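You operate a simulated robot arm through the tools that you are given. There is no shell and no other tool. Be economical: measure what you need, move in short steps, check, and stop when the job is done.

You run a simulated two-armed robot. Do the job below in one go: nothing can be reset, and whatever is moved stays where it is left.

JOB
On the top of the green bench, fold the grey cloth in half, so that its two long edges meet.

The check looks at the end state, three seconds after you hand in, the way a careful person would. Anything else that was tipped, shoved, dropped, spilled or broken makes it a failure. Flat cloth is picked up by pressing the open fingertips on it (5 to 10 N) and closing them slowly along it; thin cloth reads only 2 to 8 mm in the jaws.

ROBOT AND FRAMES
Two 7-joint arms with two-finger parallel grippers on one trunk, on a base that drives. Base frame: it is fixed to the floor where the robot stands at the start and does not move with it; the origin is under the middle of the robot, x ahead of it, y to its left, z up. Readings come in cm, rad, newtons and seconds.
The left shoulder is at the start at [7, 13.4, 110.1], the right one opposite. Places, roughly: top of the green bench [50, 0, 80]. Payload 1.57 kg a hand.
The TCP of each hand is the grasp point between the finger pads, 3 cm short of the fingertips. In the tool frame z runs along the fingers and y along their closing line. Largest opening 8 cm; finger width 1.7, thickness 1.2; the body of the gripper, 4 by 8.2 cm, starts 8 cm behind the TCP.
Orientation is told as [roll, pitch, yaw] about the base's x, y, z axes, in that order, counted from this pose: with the fingers straight down and closing along the base's y, the tool's x points along the base's -x, its y along +y and its z along -z.

CONTROLS
- The arms move only by the tool nudge_tool. It takes "left_increments", "right_increments" or both (then of equal length, played together; a hand with none holds still); each is a list of rows, each an object of numbers (a shift or turn left out is 0, a gripper value left out holds the last): "dx", "dy", "dz": the shift along the base's x, y, z in cm; "rx", "ry", "rz": the turn, a rotation vector about the base's x, y, z in degrees; "gripper": the opening, from 0 (shut) to 1 (fully open). In form: [{"dx": .., "dy": .., "dz": .., "rx": .., "ry": .., "rz": .., "gripper": ..}, ...]. A call has 1 to 20 rows; each row shifts and turns the commanded pose from where the row before left it. Each row takes 0.2 s and may step no farther than 5 cm and 0.15 rad from the row before; otherwise, or with a gripper value out of range, the whole call is refused. Where a pose cannot be reached the arm comes as near as it can. A force on the tool above 40 N (or 10 N above the force at the start of the call, whichever is more), or a blocked arm, ends the call early, and 0.2 s more pass. Each finger travels about 15.3 cm/s and halts on what it meets, pressing with about 23 N; the grip force reading is that of the motor and also rises with nothing between the fingers. The clock runs only during rows and for 0.2 s after the last one: add rows that do not move to give the fingers time. It gives the time, the measured TCP pose, the force on the tool (base axes), the opening and the grip force at its end, in the units of the frame above (readings bear some noise), with the torque about the TCP (base axes, N m) and any sound that the robot's microphone picked up.
- Cameras (640 x 400 px; columns grow to the right, rows downward): "scene" is now at [11.86, 1.69, 133.42]; the picture's right is [0.30, -0.95, 0.00], its down [-0.64, -0.20, -0.74] and it looks along [0.71, 0.22, -0.67] (base axes); focal length 283 px, centre (320, 200). "left" rides on the left gripper at [7.2, 0.7, -12.2] in its tool frame; the picture's right is [-0.09, 1.00, 0.00], its down [-0.84, -0.08, -0.54] and it looks along [-0.54, -0.05, 0.84] (tool axes); focal length 238 px, centre (320, 200). "right" rides on the right gripper at [7.2, -0.7, -12.2] in its tool frame; the picture's right is [0.09, 1.00, 0.00], its down [-0.84, 0.08, -0.54] and it looks along [-0.54, 0.05, 0.84] (tool axes); focal length 238 px, centre (320, 200). There is no depth. A picture from a camera that has moved, and an enlarged one, comes with that camera's place and axes in the base frame and with its lens. The place of the scene camera against the robot may be out by one fixed shift of up to 2.5 cm in any direction.
- snapshot(camera): a new picture of that camera. The clock stands still meanwhile.
- raise_lower(by): slides the trunk up (or, below 0, down) by that many cm; the arms and the scene camera ride with it, the base frame stays. It gives what a move gives, with no picture.
- roll_base(legs): drives the robot by 1 to 6 legs, each [ahead, left, turn to the left] in cm, cm and rad, along the robot's own axes; the way and the turn of a leg run together, so that a leg with both is an arc; at most 150 cm and 3.142 rad a leg. The arms and the cameras ride along, it lands a little off, and it stops where it bumps. It gives what a move gives.
- head_to(pan, tilt): turns the head with the scene camera to pan (to the left, within 1.501 rad either way) and tilt (down, from -0.506 to 1.204), counted from straight ahead of the robot. It gives what a move gives.
- enlarge(camera, box): a new picture of the part [left, top, right, bottom] of that camera's present view, enlarged. The clock stands still meanwhile.
- sign_off(): hands the job in; it is judged then, once.

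Go step by step. Nothing tells you exact positions but the pictures and the camera data: compare them with the known pose of the tool, close in by small moves and look again before you grip or let go. The budget is 120 turns and 92 pictures, counting those below and the enlarged ones. Unless the task says otherwise, let go and move clear before handing in, and close with one line.

The tools are called after "Request:" by a JSON object that holds its "api" and its "payload". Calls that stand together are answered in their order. nudge_tool: Moves the arms, as the interface text tells. Its arguments: {"type":"object","properties":{"left_increments":{"type":"array","items":{"type":"object","properties":{"dx":{"type":"number"},"dy":{"type":"number"},"dz":{"type":"number"},"rx":{"type":"number"},"ry":{"type":"number"},"rz":{"type":"number"},"gripper":{"type":"number"}}}},"right_increments":{"type":"array","items":{"type":"object","properties":{"dx":{"type":"number"},"dy":{"type":"number"},"dz":{"type":"number"},"rx":{"type":"number"},"ry":{"type":"number"},"rz":{"type":"number"},"gripper":{"type":"number"}}}}},"required":[]} The other tools are called the same way: raise_lower (by) slides the trunk up or down; roll_base (legs) drives the base; head_to (pan, tilt) turns the head that bears the scene camera; snapshot (camera) takes a picture; enlarge (camera, box) takes an enlarged picture of a part of a camera's view; sign_off () hands the job in.

At the start:

```text
t: 0.0
left_eef_pos: [44.39, 30.68, 104.15]
left_tool_rot: [-0.001, -0.001, 0.001]
left_wrist_force: [-1.1, -0.3, -0.2]
left_torque: [0.01, 0.02, -0.01]
left_gripper_width: 8.01
left_grip_force: 0.1
right_eef_pos: [44.56, -5.63, 102.13]
right_tool_rot: [0.0, 0.001, 0.001]
right_wrist_force: [0.4, -1.4, 0.1]
right_torque: [0.0, 0.02, -0.01]
right_gripper_width: 7.99
right_grip_force: 0.0
trunk travel left (down, up): [-67.5, 26.5]
robot x, y, heading: [0.34, 0.01, -0.002]
head pan, tilt: [0.302, 0.733]
```

scene: 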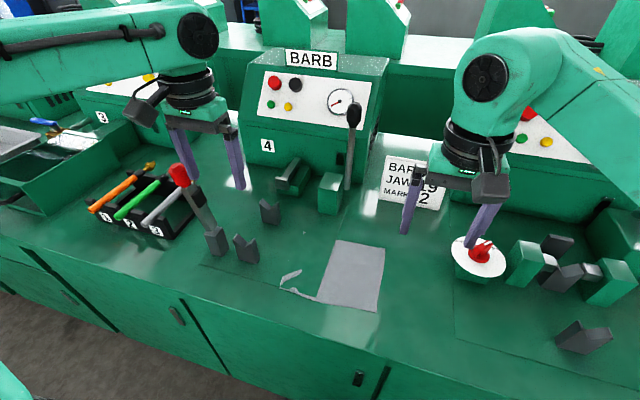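
right: 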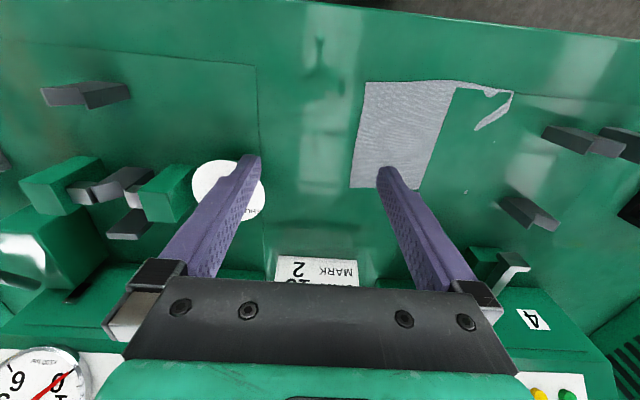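
left: 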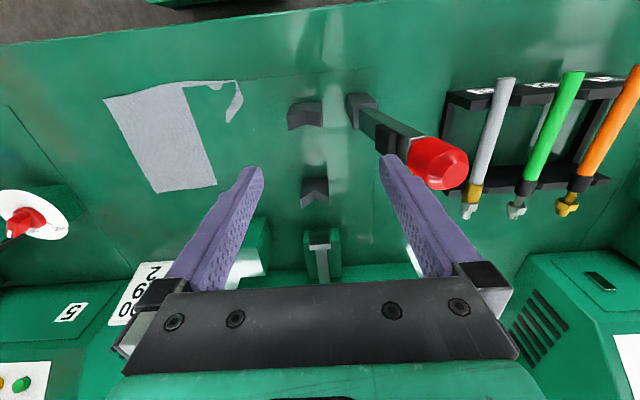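

I see the grey cloth lying in the middle of the bench, roughly x 42–61, y −1…12, its long edges about along x, with an odd ragged strip at its near left corner. I'll look closer first.

Request:
{"api": "enlarge", "payload": {"camera": "scene", "box": [260, 220, 420, 320]}}

Request:
{"api": "enlarge", "payload": {"camera": "right", "box": [320, 60, 560, 210]}}

Request:
{"api": "enlarge", "payload": {"camera": "left", "box": [80, 60, 320, 210]}}

```text
4.00 times, centred on (340, 270) of scene
camera zoom: at [11.86, 1.69, 133.42], right [0.3, -0.95, 0.0], down [-0.64, -0.2, -0.74], along [0.71, 0.22, -0.67], focal length 1133 px, centre (240, -80)
```

zoom: 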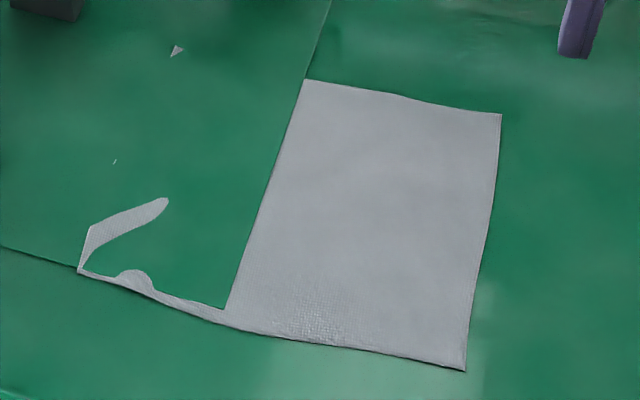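

```text
2.67 times, centred on (440, 135) of right
camera zoom: at [37.45, -6.33, 114.35], right [-0.09, 1.0, 0.0], down [0.84, 0.08, 0.54], along [0.54, 0.05, -0.84], focal length 636 px, centre (0, 373)
```

zoom: 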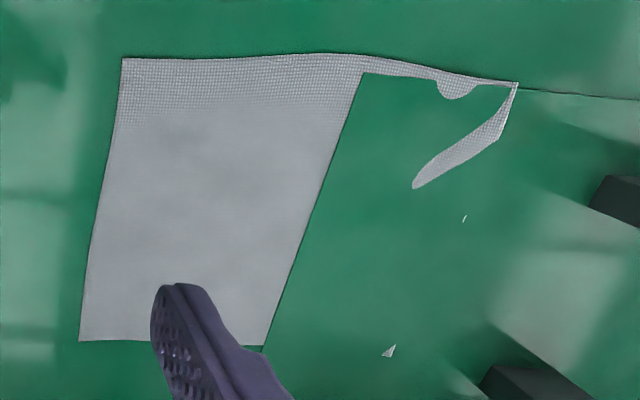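

```text
2.67 times, centred on (200, 135) of left
camera zoom: at [37.26, 31.31, 116.45], right [0.09, 1.0, 0.0], down [0.84, -0.08, 0.54], along [0.54, -0.05, -0.84], focal length 636 px, centre (640, 373)
```

zoom: 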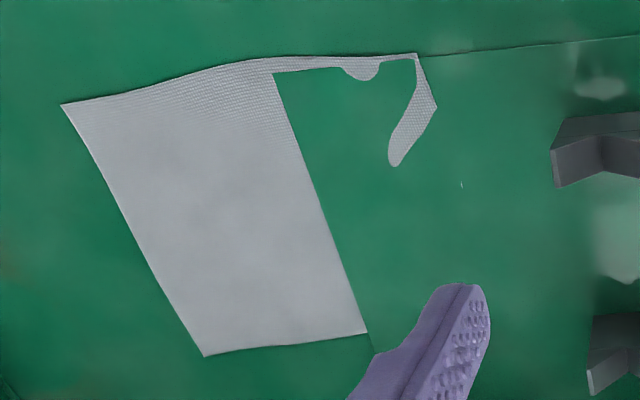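

The cloth seems to run on to the left under a thin green overlay: slivers of it peek through up to y≈21, so its long edges may be the near (x≈43) and far (x≈61) ones. I'll look from other angles to settle that.

Request:
{"api": "nudge_tool", "payload": {"left_increments": [{"dy": -4}, {"dy": -4}, {"dx": -4, "dy": -3, "dz": -2}, {"dx": -4, "dz": -3}], "right_increments": [{"dy": -4}, {"dy": -4}, {"dy": -3, "dx": -4}, {"dx": -4}]}}

Request:
{"api": "head_to", "payload": {"pan": 0.2, "tilt": 0.95}}

Request:
{"api": "snapshot", "payload": {"camera": "scene"}}

Request:
{"api": "snapshot", "payload": {"camera": "left"}}

```text
refused: row 3 steps farther than a row can; nothing moved
```

```text
t: 0.7
left_eef_pos: [44.41, 30.71, 104.25]
left_tool_rot: [0.001, 0.0, 0.0]
left_wrist_force: [0.3, 0.4, 0.3]
left_torque: [0.01, -0.03, -0.01]
left_gripper_width: 8.02
left_grip_force: 0.1
right_eef_pos: [44.56, -5.67, 102.06]
right_tool_rot: [-0.001, 0.0, 0.0]
right_wrist_force: [-0.1, -0.6, 1.3]
right_torque: [0.0, -0.02, 0.02]
right_gripper_width: 8.02
right_grip_force: 0.0
trunk travel left (down, up): [-67.5, 26.5]
robot x, y, heading: [0.01, 0.1, -0.001]
head pan, tilt: [0.201, 0.949]
```

```text
85 pictures are left
camera scene: at [11.0, 0.66, 131.72], right [0.2, -0.98, 0.0], down [-0.8, -0.16, -0.58], along [0.57, 0.12, -0.81], focal length 283 px, centre (320, 200)
```

scene: 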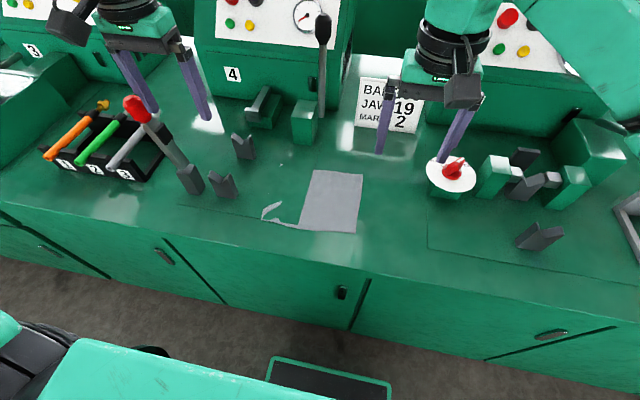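

```text
84 pictures are left
camera left: at [37.26, 31.31, 116.45], right [0.09, 1.0, 0.0], down [0.84, -0.08, 0.54], along [0.54, -0.05, -0.84], focal length 238 px, centre (320, 200)
```

left: 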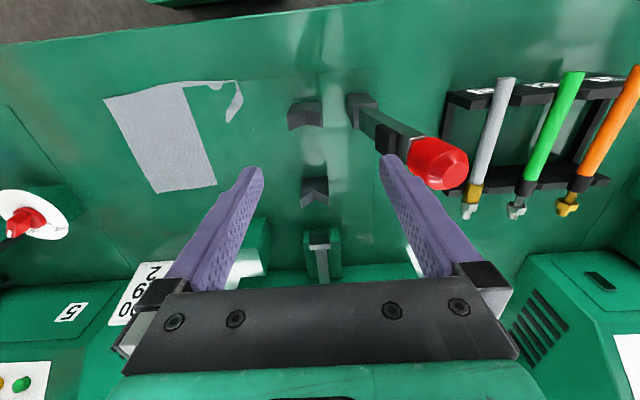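

Triangulating with both wrist cameras puts the bench at z≈80 and the cloth at x 40.5–56.6, y 0–19.8: 20×16 cm, so the far and near edges are the long ones, to be folded along y at x≈48.5. I'll bring the left hand above its far left corner in part and look for the black-knobbed lever behind.

Request:
{"api": "nudge_tool", "payload": {"left_increments": [{"dy": -4}, {"dy": -4}, {"dy": -4}, {"dz": -3}, {"dz": -3}, {"dz": -2}], "right_increments": [{"dy": 2}, {"dy": 2}, {"dy": 2}, {"dy": 1, "dz": -2}, {"dz": -2}, {"dz": -2}]}}

Request:
{"api": "snapshot", "payload": {"camera": "left"}}

Request:
{"api": "snapshot", "payload": {"camera": "scene"}}

Request:
{"api": "snapshot", "payload": {"camera": "right"}}

```text
t: 2.1
left_eef_pos: [44.43, 18.69, 96.1]
left_tool_rot: [-0.001, -0.002, 0.0]
left_wrist_force: [0.1, -0.7, -1.1]
left_torque: [-0.01, -0.02, -0.02]
left_gripper_width: 7.99
left_grip_force: 0.0
right_eef_pos: [44.71, 1.39, 96.01]
right_tool_rot: [0.0, 0.0, 0.0]
right_wrist_force: [-0.7, 0.0, -0.2]
right_torque: [-0.02, 0.01, 0.03]
right_gripper_width: 7.99
right_grip_force: 0.1
trunk travel left (down, up): [-67.5, 26.5]
robot x, y, heading: [0.41, 0.16, -0.0]
head pan, tilt: [0.201, 0.949]
```

```text
83 pictures are left
camera left: at [37.32, 19.27, 108.36], right [0.09, 1.0, 0.0], down [0.84, -0.08, 0.54], along [0.54, -0.05, -0.84], focal length 238 px, centre (320, 200)
```

left: 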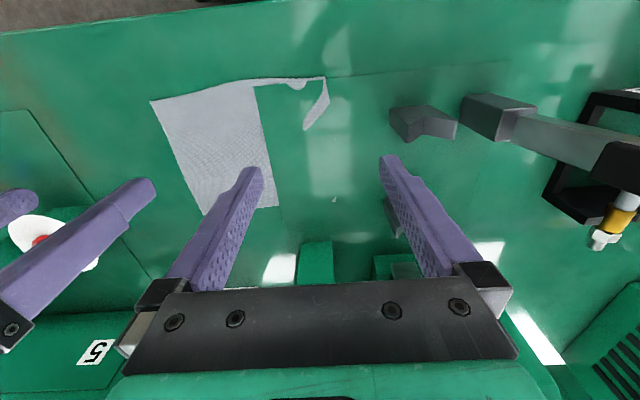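

```text
82 pictures are left
camera scene: at [11.05, 0.63, 131.72], right [0.2, -0.98, 0.0], down [-0.8, -0.16, -0.58], along [0.57, 0.12, -0.81], focal length 283 px, centre (320, 200)
```

scene: 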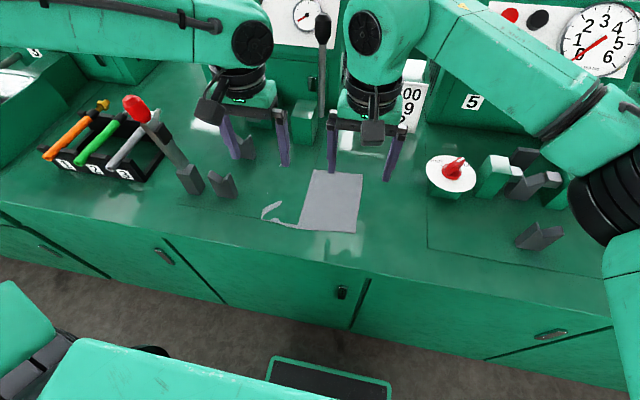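

```text
81 pictures are left
camera right: at [37.46, 0.67, 108.33], right [-0.09, 1.0, 0.0], down [0.84, 0.08, 0.54], along [0.54, 0.05, -0.84], focal length 238 px, centre (320, 200)
```

right: 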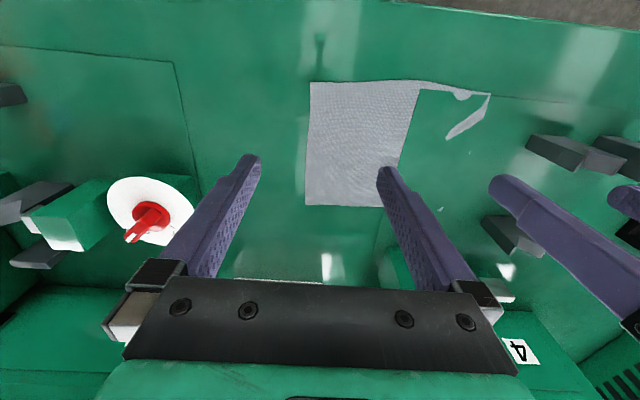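

The way is clear: the block behind stands at x≥63 and the lever between the hands' lines. I bring both hands over the far edge, half closed, 2 cm clear above it.

Request:
{"api": "nudge_tool", "payload": {"left_increments": [{"dx": 3, "dy": -0.5, "gripper": 0.3}, {"dx": 3, "dy": -0.5}, {"dx": 3, "dy": -0.5, "dz": -1}, {"dx": 2.4, "dz": -2}, {"dz": -3}, {"dz": -3}, {"dz": -1.5}, {}], "right_increments": [{"dx": 3, "dy": 0.5, "gripper": 0.3}, {"dx": 3, "dy": 0.5}, {"dx": 3, "dy": 0.4, "dz": -1}, {"dx": 2.1, "dz": -2}, {"dz": -3}, {"dz": -3}, {"dz": -1.5}, {}]}}

Request:
{"api": "snapshot", "payload": {"camera": "left"}}

Request:
{"api": "snapshot", "payload": {"camera": "right"}}

Request:
{"api": "snapshot", "payload": {"camera": "scene"}}

```text
t: 3.9
left_eef_pos: [52.86, 18.64, 86.46]
left_tool_rot: [0.0, -0.004, 0.0]
left_wrist_force: [0.7, 0.1, -0.6]
left_torque: [0.01, 0.01, 0.01]
left_gripper_width: 2.4
left_grip_force: 0.0
left hand out of reach, approached as far as the arm can: row 4, 5, 6, 7
right_eef_pos: [55.67, 2.78, 85.58]
right_tool_rot: [0.0, 0.0, -0.001]
right_wrist_force: [-0.2, 0.5, 0.6]
right_torque: [0.04, 0.02, 0.03]
right_gripper_width: 2.38
right_grip_force: 0.0
trunk travel left (down, up): [-67.5, 26.5]
robot x, y, heading: [-0.17, -0.01, -0.003]
head pan, tilt: [0.201, 0.949]
```

```text
80 pictures are left
camera left: at [45.7, 19.33, 98.59], right [0.09, 1.0, 0.0], down [0.84, -0.08, 0.54], along [0.54, -0.05, -0.84], focal length 238 px, centre (320, 200)
```

left: 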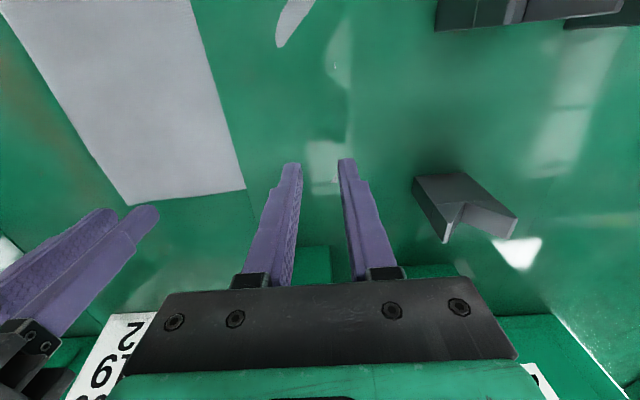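

```text
79 pictures are left
camera right: at [48.55, 2.07, 97.85], right [-0.09, 1.0, 0.0], down [0.84, 0.08, 0.54], along [0.54, 0.05, -0.84], focal length 238 px, centre (320, 200)
```

right: 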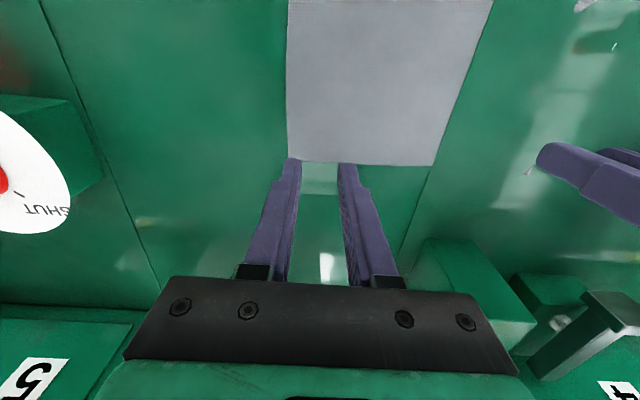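

```text
78 pictures are left
camera scene: at [11.01, 0.6, 131.72], right [0.2, -0.98, 0.0], down [-0.8, -0.16, -0.58], along [0.57, 0.12, -0.81], focal length 283 px, centre (320, 200)
```

scene: 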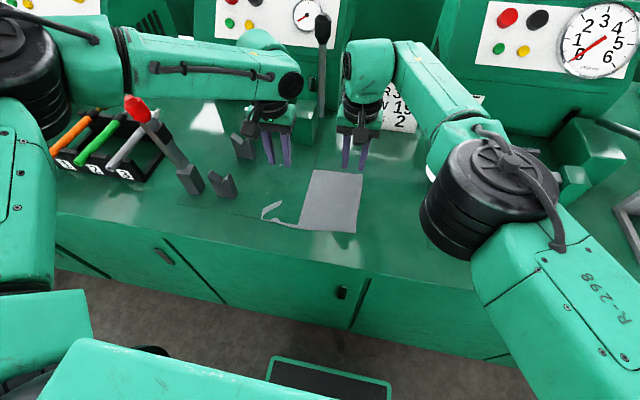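

The right hand is well placed, but the left arm's reach ends short. I'll lift both hands, drive about 7 cm ahead (there is some 15 cm of free floor) and look again.

Request:
{"api": "nudge_tool", "payload": {"left_increments": [{"dz": 3}, {"dz": 4, "dx": -2}, {"dz": 4, "dx": -2}, {"dx": -4}, {"dx": -3}], "right_increments": [{"dz": 3}, {"dz": 4, "dx": -2}, {"dz": 4, "dx": -2}, {"dx": -4}, {"dx": -3}]}}

Request:
{"api": "snapshot", "payload": {"camera": "scene"}}

```text
t: 5.1
left_eef_pos: [41.58, 18.81, 97.53]
left_tool_rot: [-0.001, -0.002, 0.0]
left_wrist_force: [1.0, -0.3, 0.1]
left_torque: [0.01, -0.03, 0.01]
left_gripper_width: 2.39
left_grip_force: 0.1
right_eef_pos: [44.53, 2.8, 96.8]
right_tool_rot: [0.0, -0.003, -0.004]
right_wrist_force: [-0.4, 0.7, 0.0]
right_torque: [0.03, -0.04, -0.04]
right_gripper_width: 2.42
right_grip_force: 0.0
trunk travel left (down, up): [-67.5, 26.5]
robot x, y, heading: [-0.2, 0.19, -0.001]
head pan, tilt: [0.201, 0.949]
```

```text
77 pictures are left
camera scene: at [10.79, 0.66, 131.74], right [0.2, -0.98, 0.0], down [-0.8, -0.16, -0.58], along [0.57, 0.12, -0.81], focal length 283 px, centre (320, 200)
```

scene: 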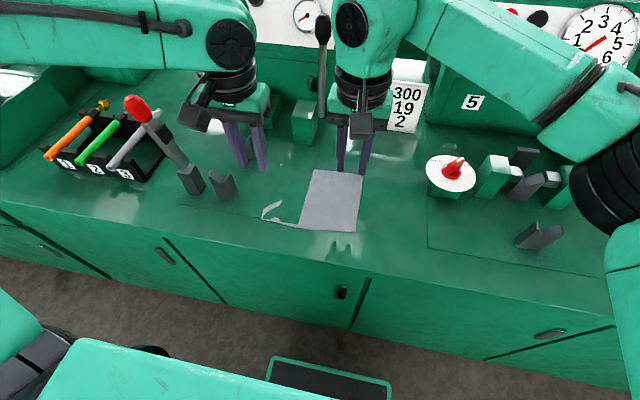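

Clear all round, so I raise the trunk 8 cm for elbow room and then drive 7 cm ahead.

Request:
{"api": "raise_lower", "payload": {"by": 8}}

Request:
{"api": "roll_base", "payload": {"legs": [[7, 0, 0]]}}

Request:
{"api": "snapshot", "payload": {"camera": "scene"}}

```text
t: 6.3
left_eef_pos: [41.71, 18.76, 105.35]
left_tool_rot: [0.0, 0.0, 0.001]
left_wrist_force: [0.6, -0.6, 0.5]
left_torque: [-0.02, 0.0, -0.01]
left_gripper_width: 2.39
left_grip_force: 0.1
right_eef_pos: [44.79, 2.76, 104.69]
right_tool_rot: [0.001, 0.0, 0.0]
right_wrist_force: [0.3, 0.3, 0.0]
right_torque: [-0.02, 0.03, 0.04]
right_gripper_width: 2.39
right_grip_force: 0.1
trunk travel left (down, up): [-75.5, 18.5]
robot x, y, heading: [-0.01, 0.24, -0.0]
head pan, tilt: [0.201, 0.949]
```

```text
t: 7.3
left_eef_pos: [48.3, 18.86, 105.55]
left_tool_rot: [0.0, -0.007, 0.0]
left_wrist_force: [0.4, -0.2, -0.9]
left_torque: [0.0, -0.01, 0.0]
left_gripper_width: 2.36
left_grip_force: 0.0
right_eef_pos: [51.27, 2.73, 104.79]
right_tool_rot: [0.001, -0.004, 0.001]
right_wrist_force: [-1.5, -0.2, -0.8]
right_torque: [0.0, -0.02, -0.02]
right_gripper_width: 2.42
right_grip_force: 0.1
trunk travel left (down, up): [-75.5, 18.5]
robot x, y, heading: [7.16, -0.01, 0.002]
head pan, tilt: [0.201, 0.949]
```

```text
76 pictures are left
camera scene: at [17.42, 0.66, 139.77], right [0.2, -0.98, 0.0], down [-0.79, -0.16, -0.58], along [0.57, 0.12, -0.81], focal length 283 px, centre (320, 200)
```

scene: 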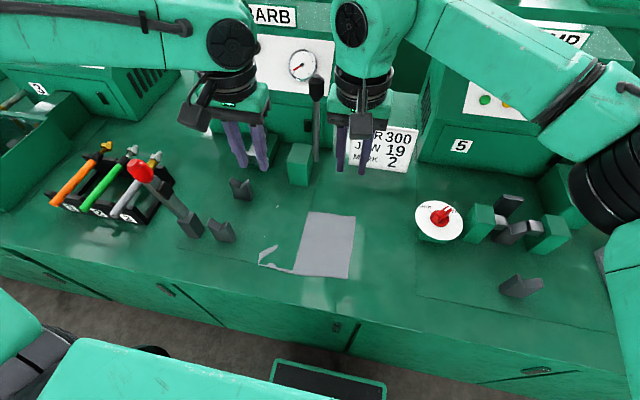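

Good, with plenty of clearance now. I bring both hands to just above the far edge again.

Request:
{"api": "nudge_tool", "payload": {"left_increments": [{"dx": 2.5, "dy": -0.6, "dz": -2}, {"dx": 2.5, "dy": -0.5, "dz": -3}, {"dx": 2.5, "dy": -0.5, "dz": -3}, {"dz": -4}, {"dz": -4}, {"dz": -4}, {}], "right_increments": [{"dx": 1.5, "dz": -2}, {"dx": 1.5, "dz": -3}, {"dx": 1.5, "dz": -3}, {"dz": -4}, {"dz": -4}, {"dz": -3.3}, {}]}}

Request:
{"api": "snapshot", "payload": {"camera": "left"}}

Request:
{"api": "snapshot", "payload": {"camera": "right"}}

Request:
{"api": "snapshot", "payload": {"camera": "scene"}}

```text
t: 8.9
left_eef_pos: [54.6, 18.21, 86.6]
left_tool_rot: [-0.002, -0.004, 0.0]
left_wrist_force: [1.0, -0.4, -0.2]
left_torque: [0.03, -0.03, -0.02]
left_gripper_width: 2.4
left_grip_force: 0.0
left hand out of reach, approached as far as the arm can: row 6
right_eef_pos: [55.96, 2.92, 85.36]
right_tool_rot: [0.0, -0.001, -0.001]
right_wrist_force: [-0.4, -1.0, 0.4]
right_torque: [0.02, -0.01, 0.02]
right_gripper_width: 2.39
right_grip_force: 0.0
trunk travel left (down, up): [-75.5, 18.5]
robot x, y, heading: [7.1, 0.14, -0.001]
head pan, tilt: [0.201, 0.949]
```

```text
75 pictures are left
camera left: at [47.53, 18.81, 98.8], right [0.09, 1.0, 0.0], down [0.83, -0.08, 0.54], along [0.54, -0.05, -0.84], focal length 238 px, centre (320, 200)
```

left: 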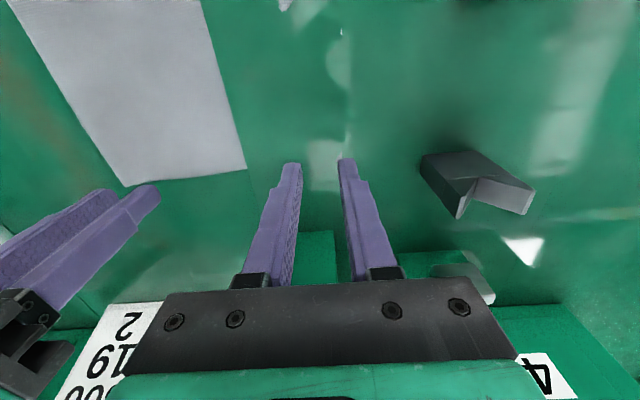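

```text
74 pictures are left
camera right: at [48.86, 2.16, 97.63], right [-0.09, 1.0, 0.0], down [0.84, 0.08, 0.54], along [0.54, 0.05, -0.84], focal length 238 px, centre (320, 200)
```

right: 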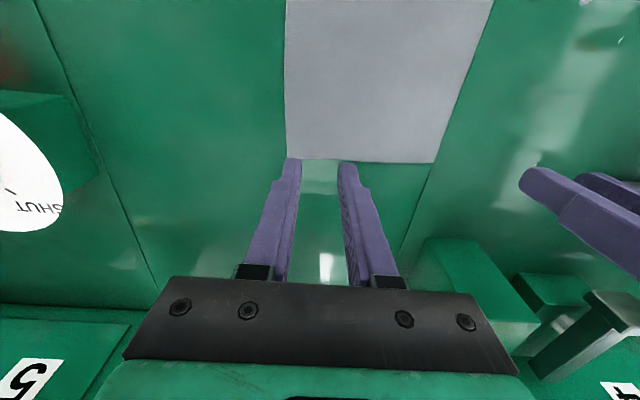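

```text
73 pictures are left
camera scene: at [17.84, 0.63, 139.73], right [0.2, -0.98, 0.0], down [-0.8, -0.16, -0.58], along [0.57, 0.12, -0.81], focal length 283 px, centre (320, 200)
```

scene: 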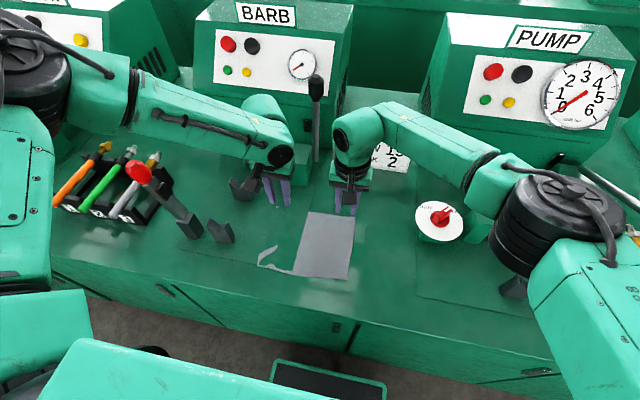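

The raised trunk costs reach and the left hand is still 1.2 cm short. I'll lift the hands, take the trunk back down, and try again.

Request:
{"api": "nudge_tool", "payload": {"left_increments": [{"dz": 4}, {"dz": 4}, {"dz": 4}], "right_increments": [{"dz": 4}, {"dz": 4}, {"dz": 4}]}}

Request:
{"api": "raise_lower", "payload": {"by": -8}}

Request:
{"api": "nudge_tool", "payload": {"left_increments": [{"dx": 0.6, "dy": -0.5}, {"dx": 0.6, "dy": -0.5, "dz": -2.5}, {"dz": -2.5}, {}], "right_increments": [{}, {"dz": -2}, {"dz": -2}, {}]}}

Request:
{"api": "snapshot", "payload": {"camera": "scene"}}

Request:
{"api": "snapshot", "payload": {"camera": "left"}}

```text
t: 9.7
left_eef_pos: [54.6, 18.22, 98.75]
left_tool_rot: [0.001, -0.002, -0.002]
left_wrist_force: [-0.4, -0.1, -0.4]
left_torque: [0.0, -0.02, 0.0]
left_gripper_width: 2.39
left_grip_force: 0.0
right_eef_pos: [55.78, 2.8, 97.46]
right_tool_rot: [0.0, -0.001, 0.001]
right_wrist_force: [-0.1, -0.1, 1.1]
right_torque: [0.04, -0.01, -0.02]
right_gripper_width: 2.39
right_grip_force: 0.0
trunk travel left (down, up): [-75.5, 18.5]
robot x, y, heading: [7.1, 0.13, -0.0]
head pan, tilt: [0.201, 0.949]
```

```text
t: 10.9
left_eef_pos: [54.73, 18.23, 90.65]
left_tool_rot: [0.0, -0.002, 0.0]
left_wrist_force: [-0.3, 0.3, 0.3]
left_torque: [0.02, -0.01, 0.0]
left_gripper_width: 2.41
left_grip_force: 0.0
right_eef_pos: [56.08, 2.76, 89.37]
right_tool_rot: [0.0, 0.001, 0.0]
right_wrist_force: [0.5, -0.1, -0.5]
right_torque: [-0.01, 0.04, -0.02]
right_gripper_width: 2.38
right_grip_force: 0.1
trunk travel left (down, up): [-67.5, 26.5]
robot x, y, heading: [6.65, -0.11, 0.003]
head pan, tilt: [0.201, 0.949]
```

```text
t: 11.9
left_eef_pos: [56.03, 17.21, 85.66]
left_tool_rot: [0.0, -0.003, 0.0]
left_wrist_force: [-0.4, -0.1, -0.2]
left_torque: [-0.02, 0.01, -0.01]
left_gripper_width: 2.41
left_grip_force: 0.0
right_eef_pos: [55.97, 2.94, 85.58]
right_tool_rot: [0.001, 0.0, -0.001]
right_wrist_force: [0.3, 0.3, 0.3]
right_torque: [0.0, -0.02, 0.0]
right_gripper_width: 2.41
right_grip_force: 0.1
trunk travel left (down, up): [-67.5, 26.5]
robot x, y, heading: [7.01, 0.07, 0.0]
head pan, tilt: [0.201, 0.949]
```

```text
72 pictures are left
camera scene: at [17.85, 0.63, 131.73], right [0.2, -0.98, 0.0], down [-0.8, -0.16, -0.58], along [0.57, 0.12, -0.81], focal length 283 px, centre (320, 200)
```

scene: 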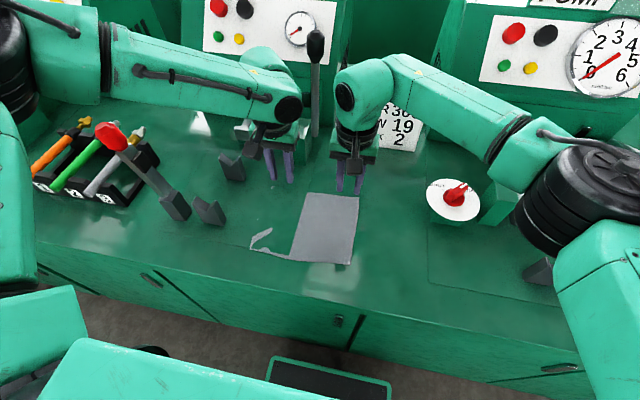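

```text
71 pictures are left
camera left: at [48.86, 17.82, 97.9], right [0.09, 1.0, 0.0], down [0.84, -0.08, 0.54], along [0.54, -0.05, -0.84], focal length 238 px, centre (320, 200)
```

left: 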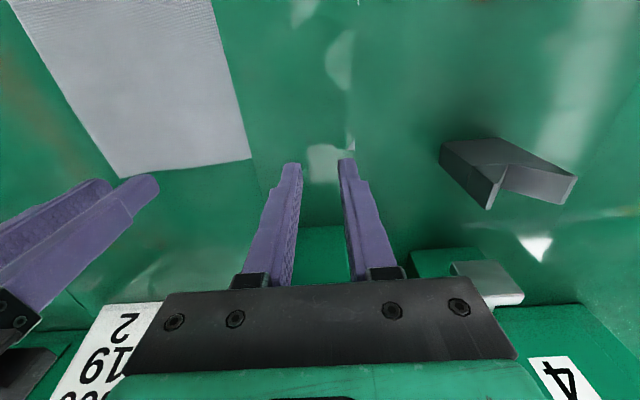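

Both are placed over the far edge, whose line runs from (56.5, 0) to (55.5, 19.7). I shift the finger tips just inside that edge and press down gently.

Request:
{"api": "nudge_tool", "payload": {"left_increments": [{"dx": -0.7}, {"dx": -0.6}, {"dz": -1}, {"dz": -0.7}, {"dz": -0.4}, {}], "right_increments": [{"dx": -0.45}, {}, {"dz": -1}, {"dz": -0.7}, {"dz": -0.4}, {}]}}

```text
t: 13.3
left_eef_pos: [54.68, 17.28, 83.5]
left_tool_rot: [0.0, -0.001, 0.0]
left_wrist_force: [-0.4, -0.1, -0.8]
left_torque: [0.01, 0.0, 0.02]
left_gripper_width: 2.36
left_grip_force: 0.0
right_eef_pos: [55.5, 2.84, 83.3]
right_tool_rot: [0.0, 0.0, 0.0]
right_wrist_force: [-0.2, -0.5, -1.3]
right_torque: [0.03, 0.0, -0.02]
right_gripper_width: 2.41
right_grip_force: 0.1
trunk travel left (down, up): [-67.5, 26.5]
robot x, y, heading: [6.75, 0.02, -0.006]
head pan, tilt: [0.201, 0.949]
```

Request:
{"api": "nudge_tool", "payload": {"left_increments": [{"dz": -0.2}, {"dz": -0.2}, {}], "right_increments": [{"dz": -0.2}, {"dz": -0.15}, {}]}}

Request:
{"api": "enlarge", "payload": {"camera": "right", "box": [240, 80, 480, 230]}}

Request:
{"api": "enlarge", "payload": {"camera": "left", "box": [200, 80, 440, 230]}}

```text
t: 14.1
left_eef_pos: [54.62, 17.3, 83.41]
left_tool_rot: [0.001, -0.003, -0.001]
left_wrist_force: [-0.2, -0.9, -0.2]
left_torque: [-0.01, -0.01, -0.03]
left_gripper_width: 2.38
left_grip_force: 0.1
right_eef_pos: [55.54, 3.02, 83.07]
right_tool_rot: [0.001, -0.004, 0.0]
right_wrist_force: [3.7, 1.0, 15.6]
right_torque: [-0.13, -0.08, 0.04]
right_gripper_width: 2.36
right_grip_force: 0.2
trunk travel left (down, up): [-67.5, 26.5]
robot x, y, heading: [7.14, 0.43, 0.0]
head pan, tilt: [0.201, 0.949]
```

```text
2.67 times, centred on (360, 155) of right
camera zoom: at [48.34, 2.2, 95.36], right [-0.09, 1.0, 0.0], down [0.84, 0.08, 0.54], along [0.54, 0.05, -0.84], focal length 636 px, centre (213, 320)
```

zoom: 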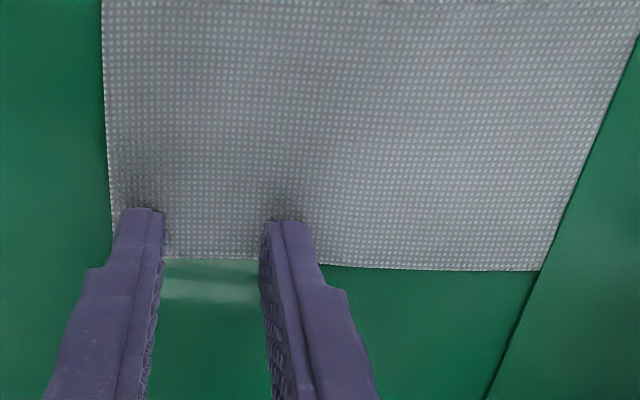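

```text
2.67 times, centred on (320, 155) of left
camera zoom: at [47.4, 17.86, 95.49], right [0.09, 1.0, 0.0], down [0.84, -0.08, 0.54], along [0.54, -0.05, -0.84], focal length 636 px, centre (320, 320)
```

zoom: 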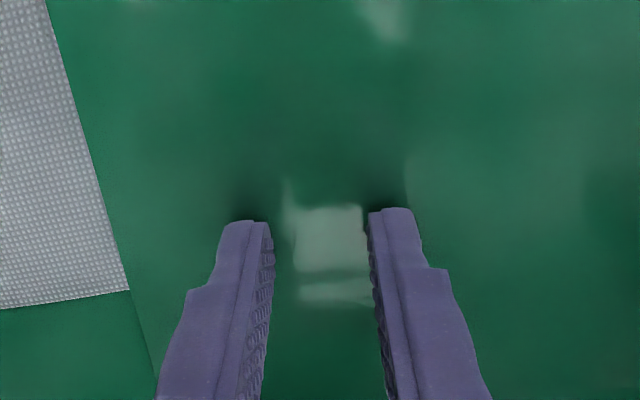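

The right fingers press a bit hard (16 N) near the corner as planned; the left ones are not touching yet. I ease the right and lower the left.

Request:
{"api": "nudge_tool", "payload": {"left_increments": [{"dz": -0.15}, {"dz": -0.1}, {}], "right_increments": [{"dz": 0.05}, {}, {}]}}

```text
t: 14.9
left_eef_pos: [54.53, 17.28, 83.2]
left_tool_rot: [0.0, -0.007, 0.002]
left_wrist_force: [1.0, 0.7, 7.0]
left_torque: [0.06, 0.0, 0.02]
left_gripper_width: 2.38
left_grip_force: 0.1
right_eef_pos: [55.46, 2.66, 83.1]
right_tool_rot: [0.0, 0.0, 0.0]
right_wrist_force: [2.6, 1.4, 12.2]
right_torque: [-0.01, -0.07, 0.0]
right_gripper_width: 2.4
right_grip_force: 0.1
trunk travel left (down, up): [-67.5, 26.5]
robot x, y, heading: [6.91, -0.09, -0.001]
head pan, tilt: [0.201, 0.949]
```

Left presses 7 N, right 12 N. I ease the right a touch and close both slowly.

Request:
{"api": "nudge_tool", "payload": {"left_increments": [{"gripper": 0.27}, {"gripper": 0.24}, {"gripper": 0.21}, {"gripper": 0.18}, {"gripper": 0.15}, {"gripper": 0.12}, {"gripper": 0.09}, {"gripper": 0.06}, {"gripper": 0.03}, {"gripper": 0}, {}, {}], "right_increments": [{"dz": 0.04}, {"gripper": 0.27}, {"gripper": 0.24}, {"gripper": 0.21}, {"gripper": 0.18}, {"gripper": 0.15}, {"gripper": 0.12}, {"gripper": 0.09}, {"gripper": 0.06}, {"gripper": 0.03}, {"gripper": 0}, {}]}}

Request:
{"api": "enlarge", "payload": {"camera": "right", "box": [240, 80, 480, 230]}}

Request:
{"api": "enlarge", "payload": {"camera": "left", "box": [200, 80, 440, 230]}}

```text
t: 17.5
left_eef_pos: [54.68, 17.21, 83.05]
left_tool_rot: [-0.001, -0.003, 0.0]
left_wrist_force: [-0.6, 0.4, 17.1]
left_torque: [0.05, 0.04, 0.0]
left_gripper_width: 0.16
left_grip_force: 22.9
right_eef_pos: [55.27, 2.73, 83.09]
right_tool_rot: [0.001, -0.002, 0.001]
right_wrist_force: [-0.3, -0.4, 2.4]
right_torque: [0.0, -0.02, -0.02]
right_gripper_width: 0.0
right_grip_force: 21.6
trunk travel left (down, up): [-67.5, 26.5]
robot x, y, heading: [7.1, -0.04, 0.001]
head pan, tilt: [0.201, 0.949]
```

```text
2.67 times, centred on (360, 155) of right
camera zoom: at [48.21, 2.12, 95.39], right [-0.09, 1.0, 0.0], down [0.84, 0.08, 0.54], along [0.54, 0.05, -0.84], focal length 636 px, centre (213, 320)
```

zoom: 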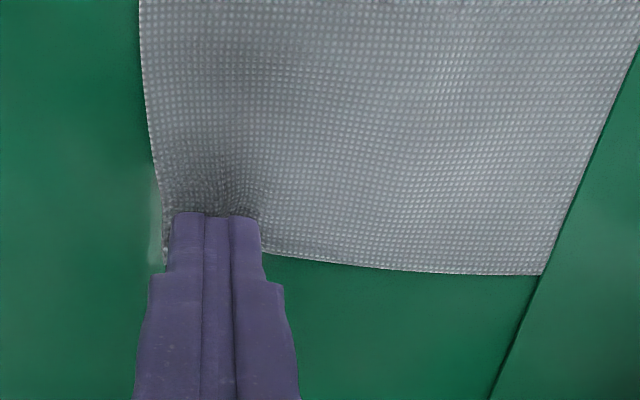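

```text
2.67 times, centred on (320, 155) of left
camera zoom: at [47.34, 17.79, 95.3], right [0.09, 1.0, 0.0], down [0.83, -0.08, 0.55], along [0.54, -0.05, -0.84], focal length 636 px, centre (320, 320)
```

zoom: 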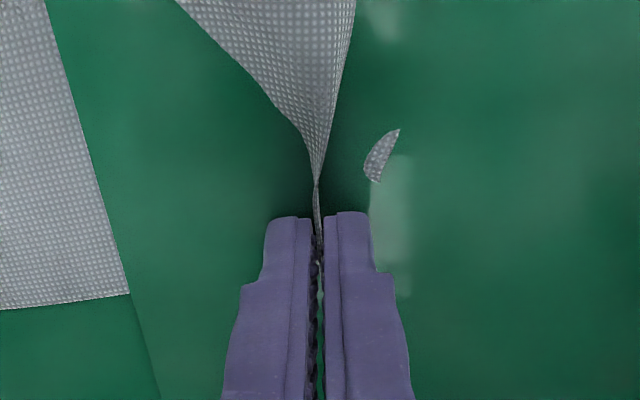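

The left has caught a ridge of cloth; the right slid over it and closed on nothing. I ease the left's pressure and retry the right with more pressure at the start.

Request:
{"api": "nudge_tool", "payload": {"left_increments": [{"dz": 0.15}, {}, {}, {}, {}, {}, {}], "right_increments": [{"dz": 0.4}, {"gripper": 0.3}, {}, {"dz": -0.2, "dx": 0.15}, {"dz": -0.2}, {"dz": -0.05}, {}]}}

Request:
{"api": "enlarge", "payload": {"camera": "right", "box": [240, 80, 480, 230]}}

```text
t: 19.1
left_eef_pos: [54.54, 17.26, 83.24]
left_tool_rot: [0.0, -0.001, 0.001]
left_wrist_force: [-0.8, 0.5, 0.2]
left_torque: [0.0, 0.0, -0.01]
left_gripper_width: 0.17
left_grip_force: 23.1
right_eef_pos: [55.54, 2.77, 83.17]
right_tool_rot: [0.001, -0.005, 0.002]
right_wrist_force: [1.7, -1.8, 15.0]
right_torque: [-0.06, 0.03, -0.02]
right_gripper_width: 2.38
right_grip_force: 0.1
trunk travel left (down, up): [-67.5, 26.5]
robot x, y, heading: [7.27, -0.16, -0.001]
head pan, tilt: [0.201, 0.949]
```

```text
2.67 times, centred on (360, 155) of right
camera zoom: at [48.48, 2.1, 95.36], right [-0.09, 1.0, 0.0], down [0.84, 0.08, 0.54], along [0.54, 0.05, -0.84], focal length 636 px, centre (213, 320)
```

zoom: 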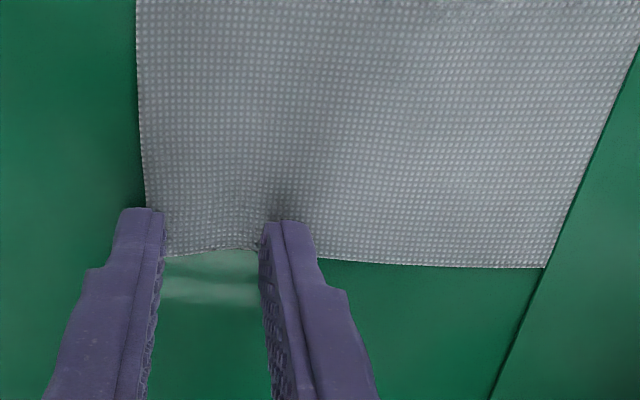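

The cloth's corner now sits under the outer finger only; I shift the hand 0.9 cm inward, a bit back from the edge, and press and close again without easing.

Request:
{"api": "nudge_tool", "payload": {"right_increments": [{"dz": 0.5}, {"dy": 0.9, "dx": -0.35}, {"dz": -0.3}, {"dz": -0.2}, {}]}}

Request:
{"api": "enlarge", "payload": {"camera": "right", "box": [240, 80, 480, 230]}}

```text
t: 20.3
left_eef_pos: [54.52, 17.19, 83.22]
left_tool_rot: [0.0, 0.0, -0.001]
left_wrist_force: [-0.4, 0.5, -0.4]
left_torque: [0.01, -0.01, 0.01]
left_gripper_width: 0.14
left_grip_force: 22.8
right_eef_pos: [55.33, 3.74, 83.13]
right_tool_rot: [0.003, -0.005, -0.001]
right_wrist_force: [3.4, -0.6, 18.5]
right_torque: [-0.19, -0.12, 0.03]
right_gripper_width: 2.43
right_grip_force: 0.1
trunk travel left (down, up): [-67.5, 26.5]
robot x, y, heading: [6.84, -0.04, 0.004]
head pan, tilt: [0.201, 0.949]
```

```text
2.67 times, centred on (360, 155) of right
camera zoom: at [48.13, 3.05, 95.36], right [-0.09, 1.0, 0.0], down [0.83, 0.08, 0.55], along [0.54, 0.05, -0.84], focal length 636 px, centre (213, 320)
```

zoom: 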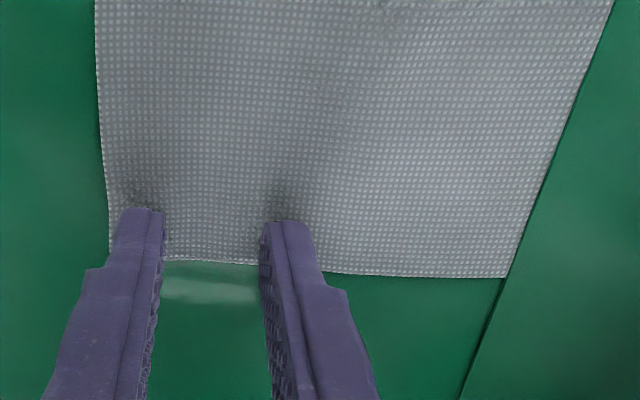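

Request:
{"api": "nudge_tool", "payload": {"right_increments": [{"dz": 0.06}, {"gripper": 0.275}, {"gripper": 0.25}, {"gripper": 0.225}, {"gripper": 0.2}, {"gripper": 0.18}, {"gripper": 0.16}, {"gripper": 0.14}, {"gripper": 0.12}, {"gripper": 0.1}, {"gripper": 0.08}, {"gripper": 0.06}, {"gripper": 0.04}, {"gripper": 0.02}, {"gripper": 0}, {}, {}]}}

Request:
{"api": "enlarge", "payload": {"camera": "right", "box": [240, 80, 480, 230]}}

```text
t: 23.9
left_eef_pos: [54.43, 17.11, 83.21]
left_tool_rot: [0.001, -0.002, -0.002]
left_wrist_force: [0.4, -6.7, 0.3]
left_torque: [-0.2, 0.0, -0.04]
left_gripper_width: 0.19
left_grip_force: 22.7
right_eef_pos: [55.23, 3.71, 83.12]
right_tool_rot: [0.001, -0.004, -0.002]
right_wrist_force: [-1.3, 6.0, 19.4]
right_torque: [0.12, -0.02, 0.01]
right_gripper_width: 0.18
right_grip_force: 22.7
trunk travel left (down, up): [-67.5, 26.5]
robot x, y, heading: [7.09, 0.26, 0.001]
head pan, tilt: [0.201, 0.949]
```

```text
2.67 times, centred on (360, 155) of right
camera zoom: at [48.02, 3.03, 95.37], right [-0.09, 1.0, 0.0], down [0.84, 0.08, 0.54], along [0.54, 0.05, -0.84], focal length 636 px, centre (213, 320)
```

zoom: 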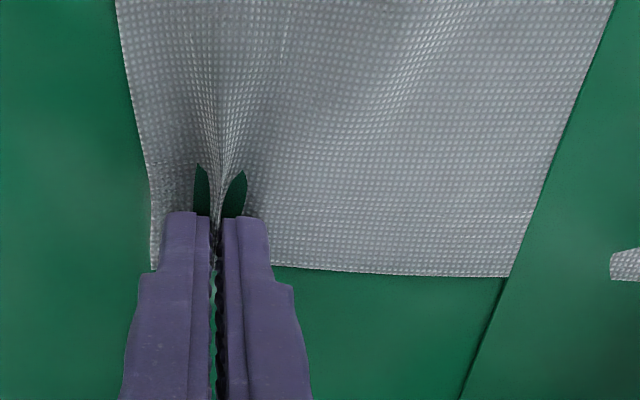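

Both hands now hold the far edge (about 1.8 mm each). I lift and start the fold: up and towards the robot, tilting the fingers forward so the hem turns over.

Request:
{"api": "nudge_tool", "payload": {"left_increments": [{"dz": 0.6, "dy": -0.2}, {"dz": 1, "dx": -0.4, "ry": -4}, {"dz": 1, "dx": -0.8, "ry": -4}, {"dz": 1, "dx": -1, "ry": -4}, {"dz": 0.9, "dx": -1, "ry": -4}, {"dz": 0.5, "dx": -1.05, "ry": -4}, {}], "right_increments": [{"dz": 0.6, "dy": 0.2}, {"dz": 1, "dx": -0.4, "ry": -4}, {"dz": 1, "dx": -0.8, "ry": -4}, {"dz": 1, "dx": -1, "ry": -4}, {"dz": 0.9, "dx": -1, "ry": -4}, {"dz": 0.5, "dx": -1.05, "ry": -4}, {}]}}

Request:
{"api": "snapshot", "payload": {"camera": "scene"}}

Request:
{"api": "snapshot", "payload": {"camera": "left"}}

Request:
{"api": "snapshot", "payload": {"camera": "right"}}

```text
t: 25.5
left_eef_pos: [50.35, 17.01, 88.07]
left_tool_rot: [-0.001, -0.35, 0.0]
left_wrist_force: [0.3, 0.0, -0.4]
left_torque: [0.0, 0.02, 0.04]
left_gripper_width: 0.17
left_grip_force: 23.1
right_eef_pos: [51.09, 3.94, 87.98]
right_tool_rot: [0.0, -0.35, 0.0]
right_wrist_force: [0.9, 0.5, -0.5]
right_torque: [-0.03, -0.02, 0.02]
right_gripper_width: 0.18
right_grip_force: 23.2
trunk travel left (down, up): [-67.5, 26.5]
robot x, y, heading: [7.03, -0.18, 0.001]
head pan, tilt: [0.201, 0.949]
```

```text
63 pictures are left
camera scene: at [17.98, 0.63, 131.71], right [0.2, -0.98, 0.0], down [-0.8, -0.16, -0.58], along [0.57, 0.12, -0.81], focal length 283 px, centre (320, 200)
```

scene: 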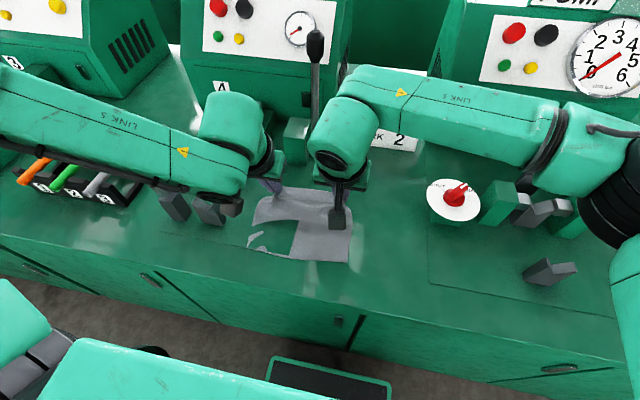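

```text
62 pictures are left
camera left: at [39.55, 17.65, 97.08], right [0.09, 1.0, 0.03], down [0.6, -0.08, 0.8], along [0.8, -0.05, -0.6], focal length 238 px, centre (320, 200)
```

left: 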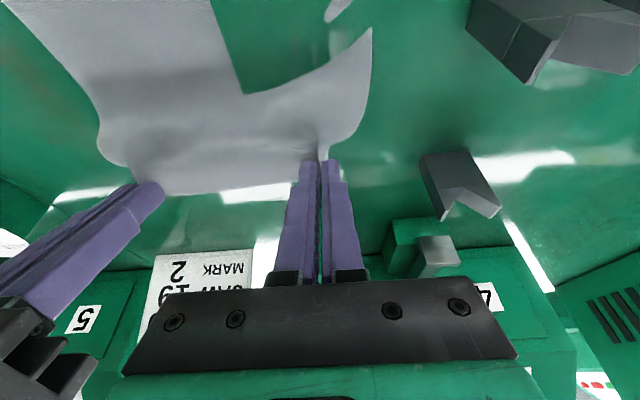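

```text
61 pictures are left
camera right: at [40.31, 3.24, 97.06], right [-0.09, 1.0, -0.03], down [0.6, 0.08, 0.8], along [0.79, 0.05, -0.6], focal length 238 px, centre (320, 200)
```

right: 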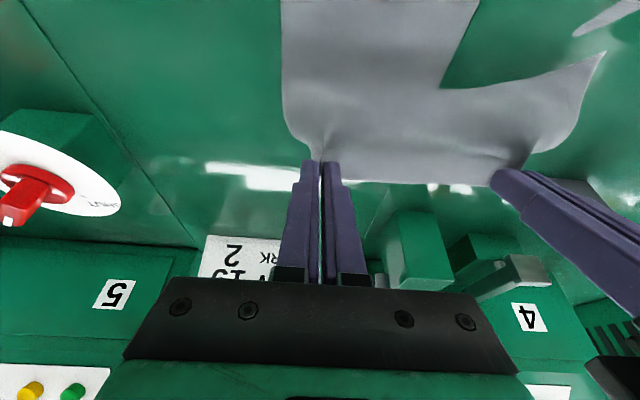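

The cloth lifts cleanly along its full width. The left forearm now hides the red-knobbed lever, so I check clearance there before going on.

Request:
{"api": "enlarge", "payload": {"camera": "scene", "box": [0, 60, 320, 260]}}

Request:
{"api": "head_to", "payload": {"pan": 0.8, "tilt": 0.6}}

Request:
{"api": "snapshot", "payload": {"camera": "scene"}}

```text
2.00 times, centred on (160, 160) of scene
camera zoom: at [17.98, 0.63, 131.71], right [0.2, -0.98, 0.0], down [-0.8, -0.16, -0.58], along [0.57, 0.12, -0.81], focal length 567 px, centre (640, 280)
```

zoom: 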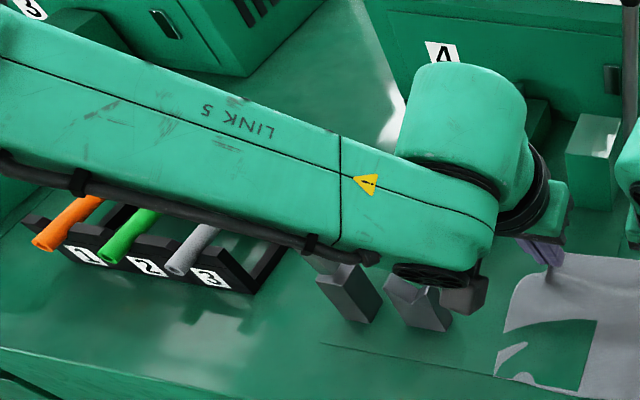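

```text
t: 26.5
left_eef_pos: [50.3, 17.06, 88.23]
left_tool_rot: [0.0, -0.35, -0.001]
left_wrist_force: [-0.1, 0.1, -0.4]
left_torque: [0.02, 0.02, -0.01]
left_gripper_width: 0.17
left_grip_force: 22.7
right_eef_pos: [51.22, 3.95, 88.02]
right_tool_rot: [0.002, -0.349, 0.001]
right_wrist_force: [0.2, -0.2, 0.2]
right_torque: [-0.03, -0.01, -0.01]
right_gripper_width: 0.18
right_grip_force: 23.3
trunk travel left (down, up): [-67.5, 26.5]
robot x, y, heading: [7.11, 0.42, 0.0]
head pan, tilt: [0.799, 0.6]
```

```text
59 pictures are left
camera scene: at [16.95, 5.53, 134.55], right [0.72, -0.7, 0.0], down [-0.39, -0.41, -0.82], along [0.58, 0.59, -0.57], focal length 283 px, centre (320, 200)
```

scene: 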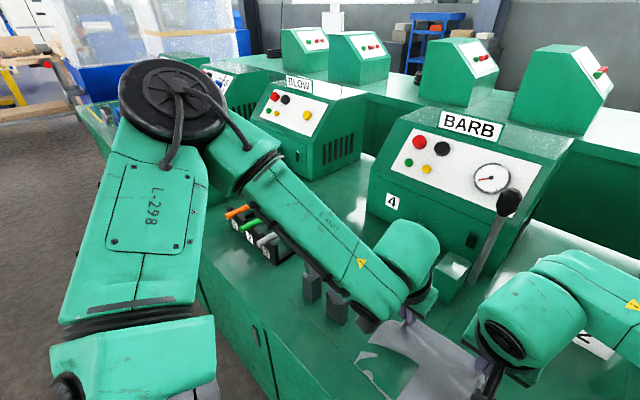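

Working it out, the forearm passes about 10 cm above and in front of the knob, so it is clear. I roll the base back 7 cm, which carries the held edge over toward the near edge and gives the arms room to tilt.

Request:
{"api": "roll_base", "payload": {"legs": [[-7, 0, 0]]}}

Request:
{"api": "head_to", "payload": {"pan": 0.3, "tilt": 0.9}}

Request:
{"api": "snapshot", "payload": {"camera": "scene"}}

Request:
{"api": "snapshot", "payload": {"camera": "left"}}

```text
t: 27.5
left_eef_pos: [43.41, 17.02, 88.09]
left_tool_rot: [0.0, -0.349, 0.001]
left_wrist_force: [0.3, 0.4, 0.0]
left_torque: [0.03, 0.01, 0.01]
left_gripper_width: 0.19
left_grip_force: 23.5
right_eef_pos: [44.22, 3.87, 87.89]
right_tool_rot: [0.0, -0.347, -0.001]
right_wrist_force: [0.2, 0.8, -0.1]
right_torque: [-0.02, -0.01, 0.0]
right_gripper_width: 0.18
right_grip_force: 22.8
trunk travel left (down, up): [-67.5, 26.5]
robot x, y, heading: [-0.23, 0.23, 0.002]
head pan, tilt: [0.799, 0.6]
```

```text
t: 28.4
left_eef_pos: [43.48, 16.99, 88.04]
left_tool_rot: [0.0, -0.348, -0.001]
left_wrist_force: [0.4, -0.3, -0.2]
left_torque: [0.01, 0.04, -0.05]
left_gripper_width: 0.19
left_grip_force: 23.1
right_eef_pos: [44.04, 3.88, 87.99]
right_tool_rot: [-0.001, -0.348, 0.0]
right_wrist_force: [0.2, 0.3, -0.3]
right_torque: [-0.01, 0.02, -0.01]
right_gripper_width: 0.16
right_grip_force: 22.9
trunk travel left (down, up): [-67.5, 26.5]
robot x, y, heading: [-0.32, 0.08, 0.001]
head pan, tilt: [0.3, 0.901]
```

```text
58 pictures are left
camera scene: at [10.99, 1.46, 132.08], right [0.3, -0.96, 0.0], down [-0.75, -0.23, -0.62], along [0.59, 0.18, -0.78], focal length 283 px, centre (320, 200)
```

scene: 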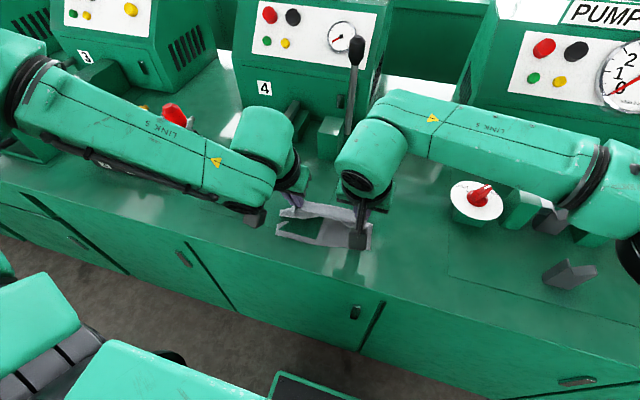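

```text
57 pictures are left
camera left: at [32.51, 17.67, 97.08], right [0.09, 1.0, 0.03], down [0.6, -0.08, 0.8], along [0.79, -0.05, -0.6], focal length 238 px, centre (320, 200)
```

left: 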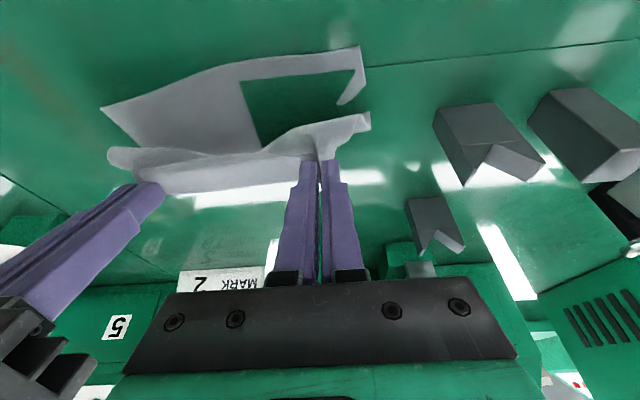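

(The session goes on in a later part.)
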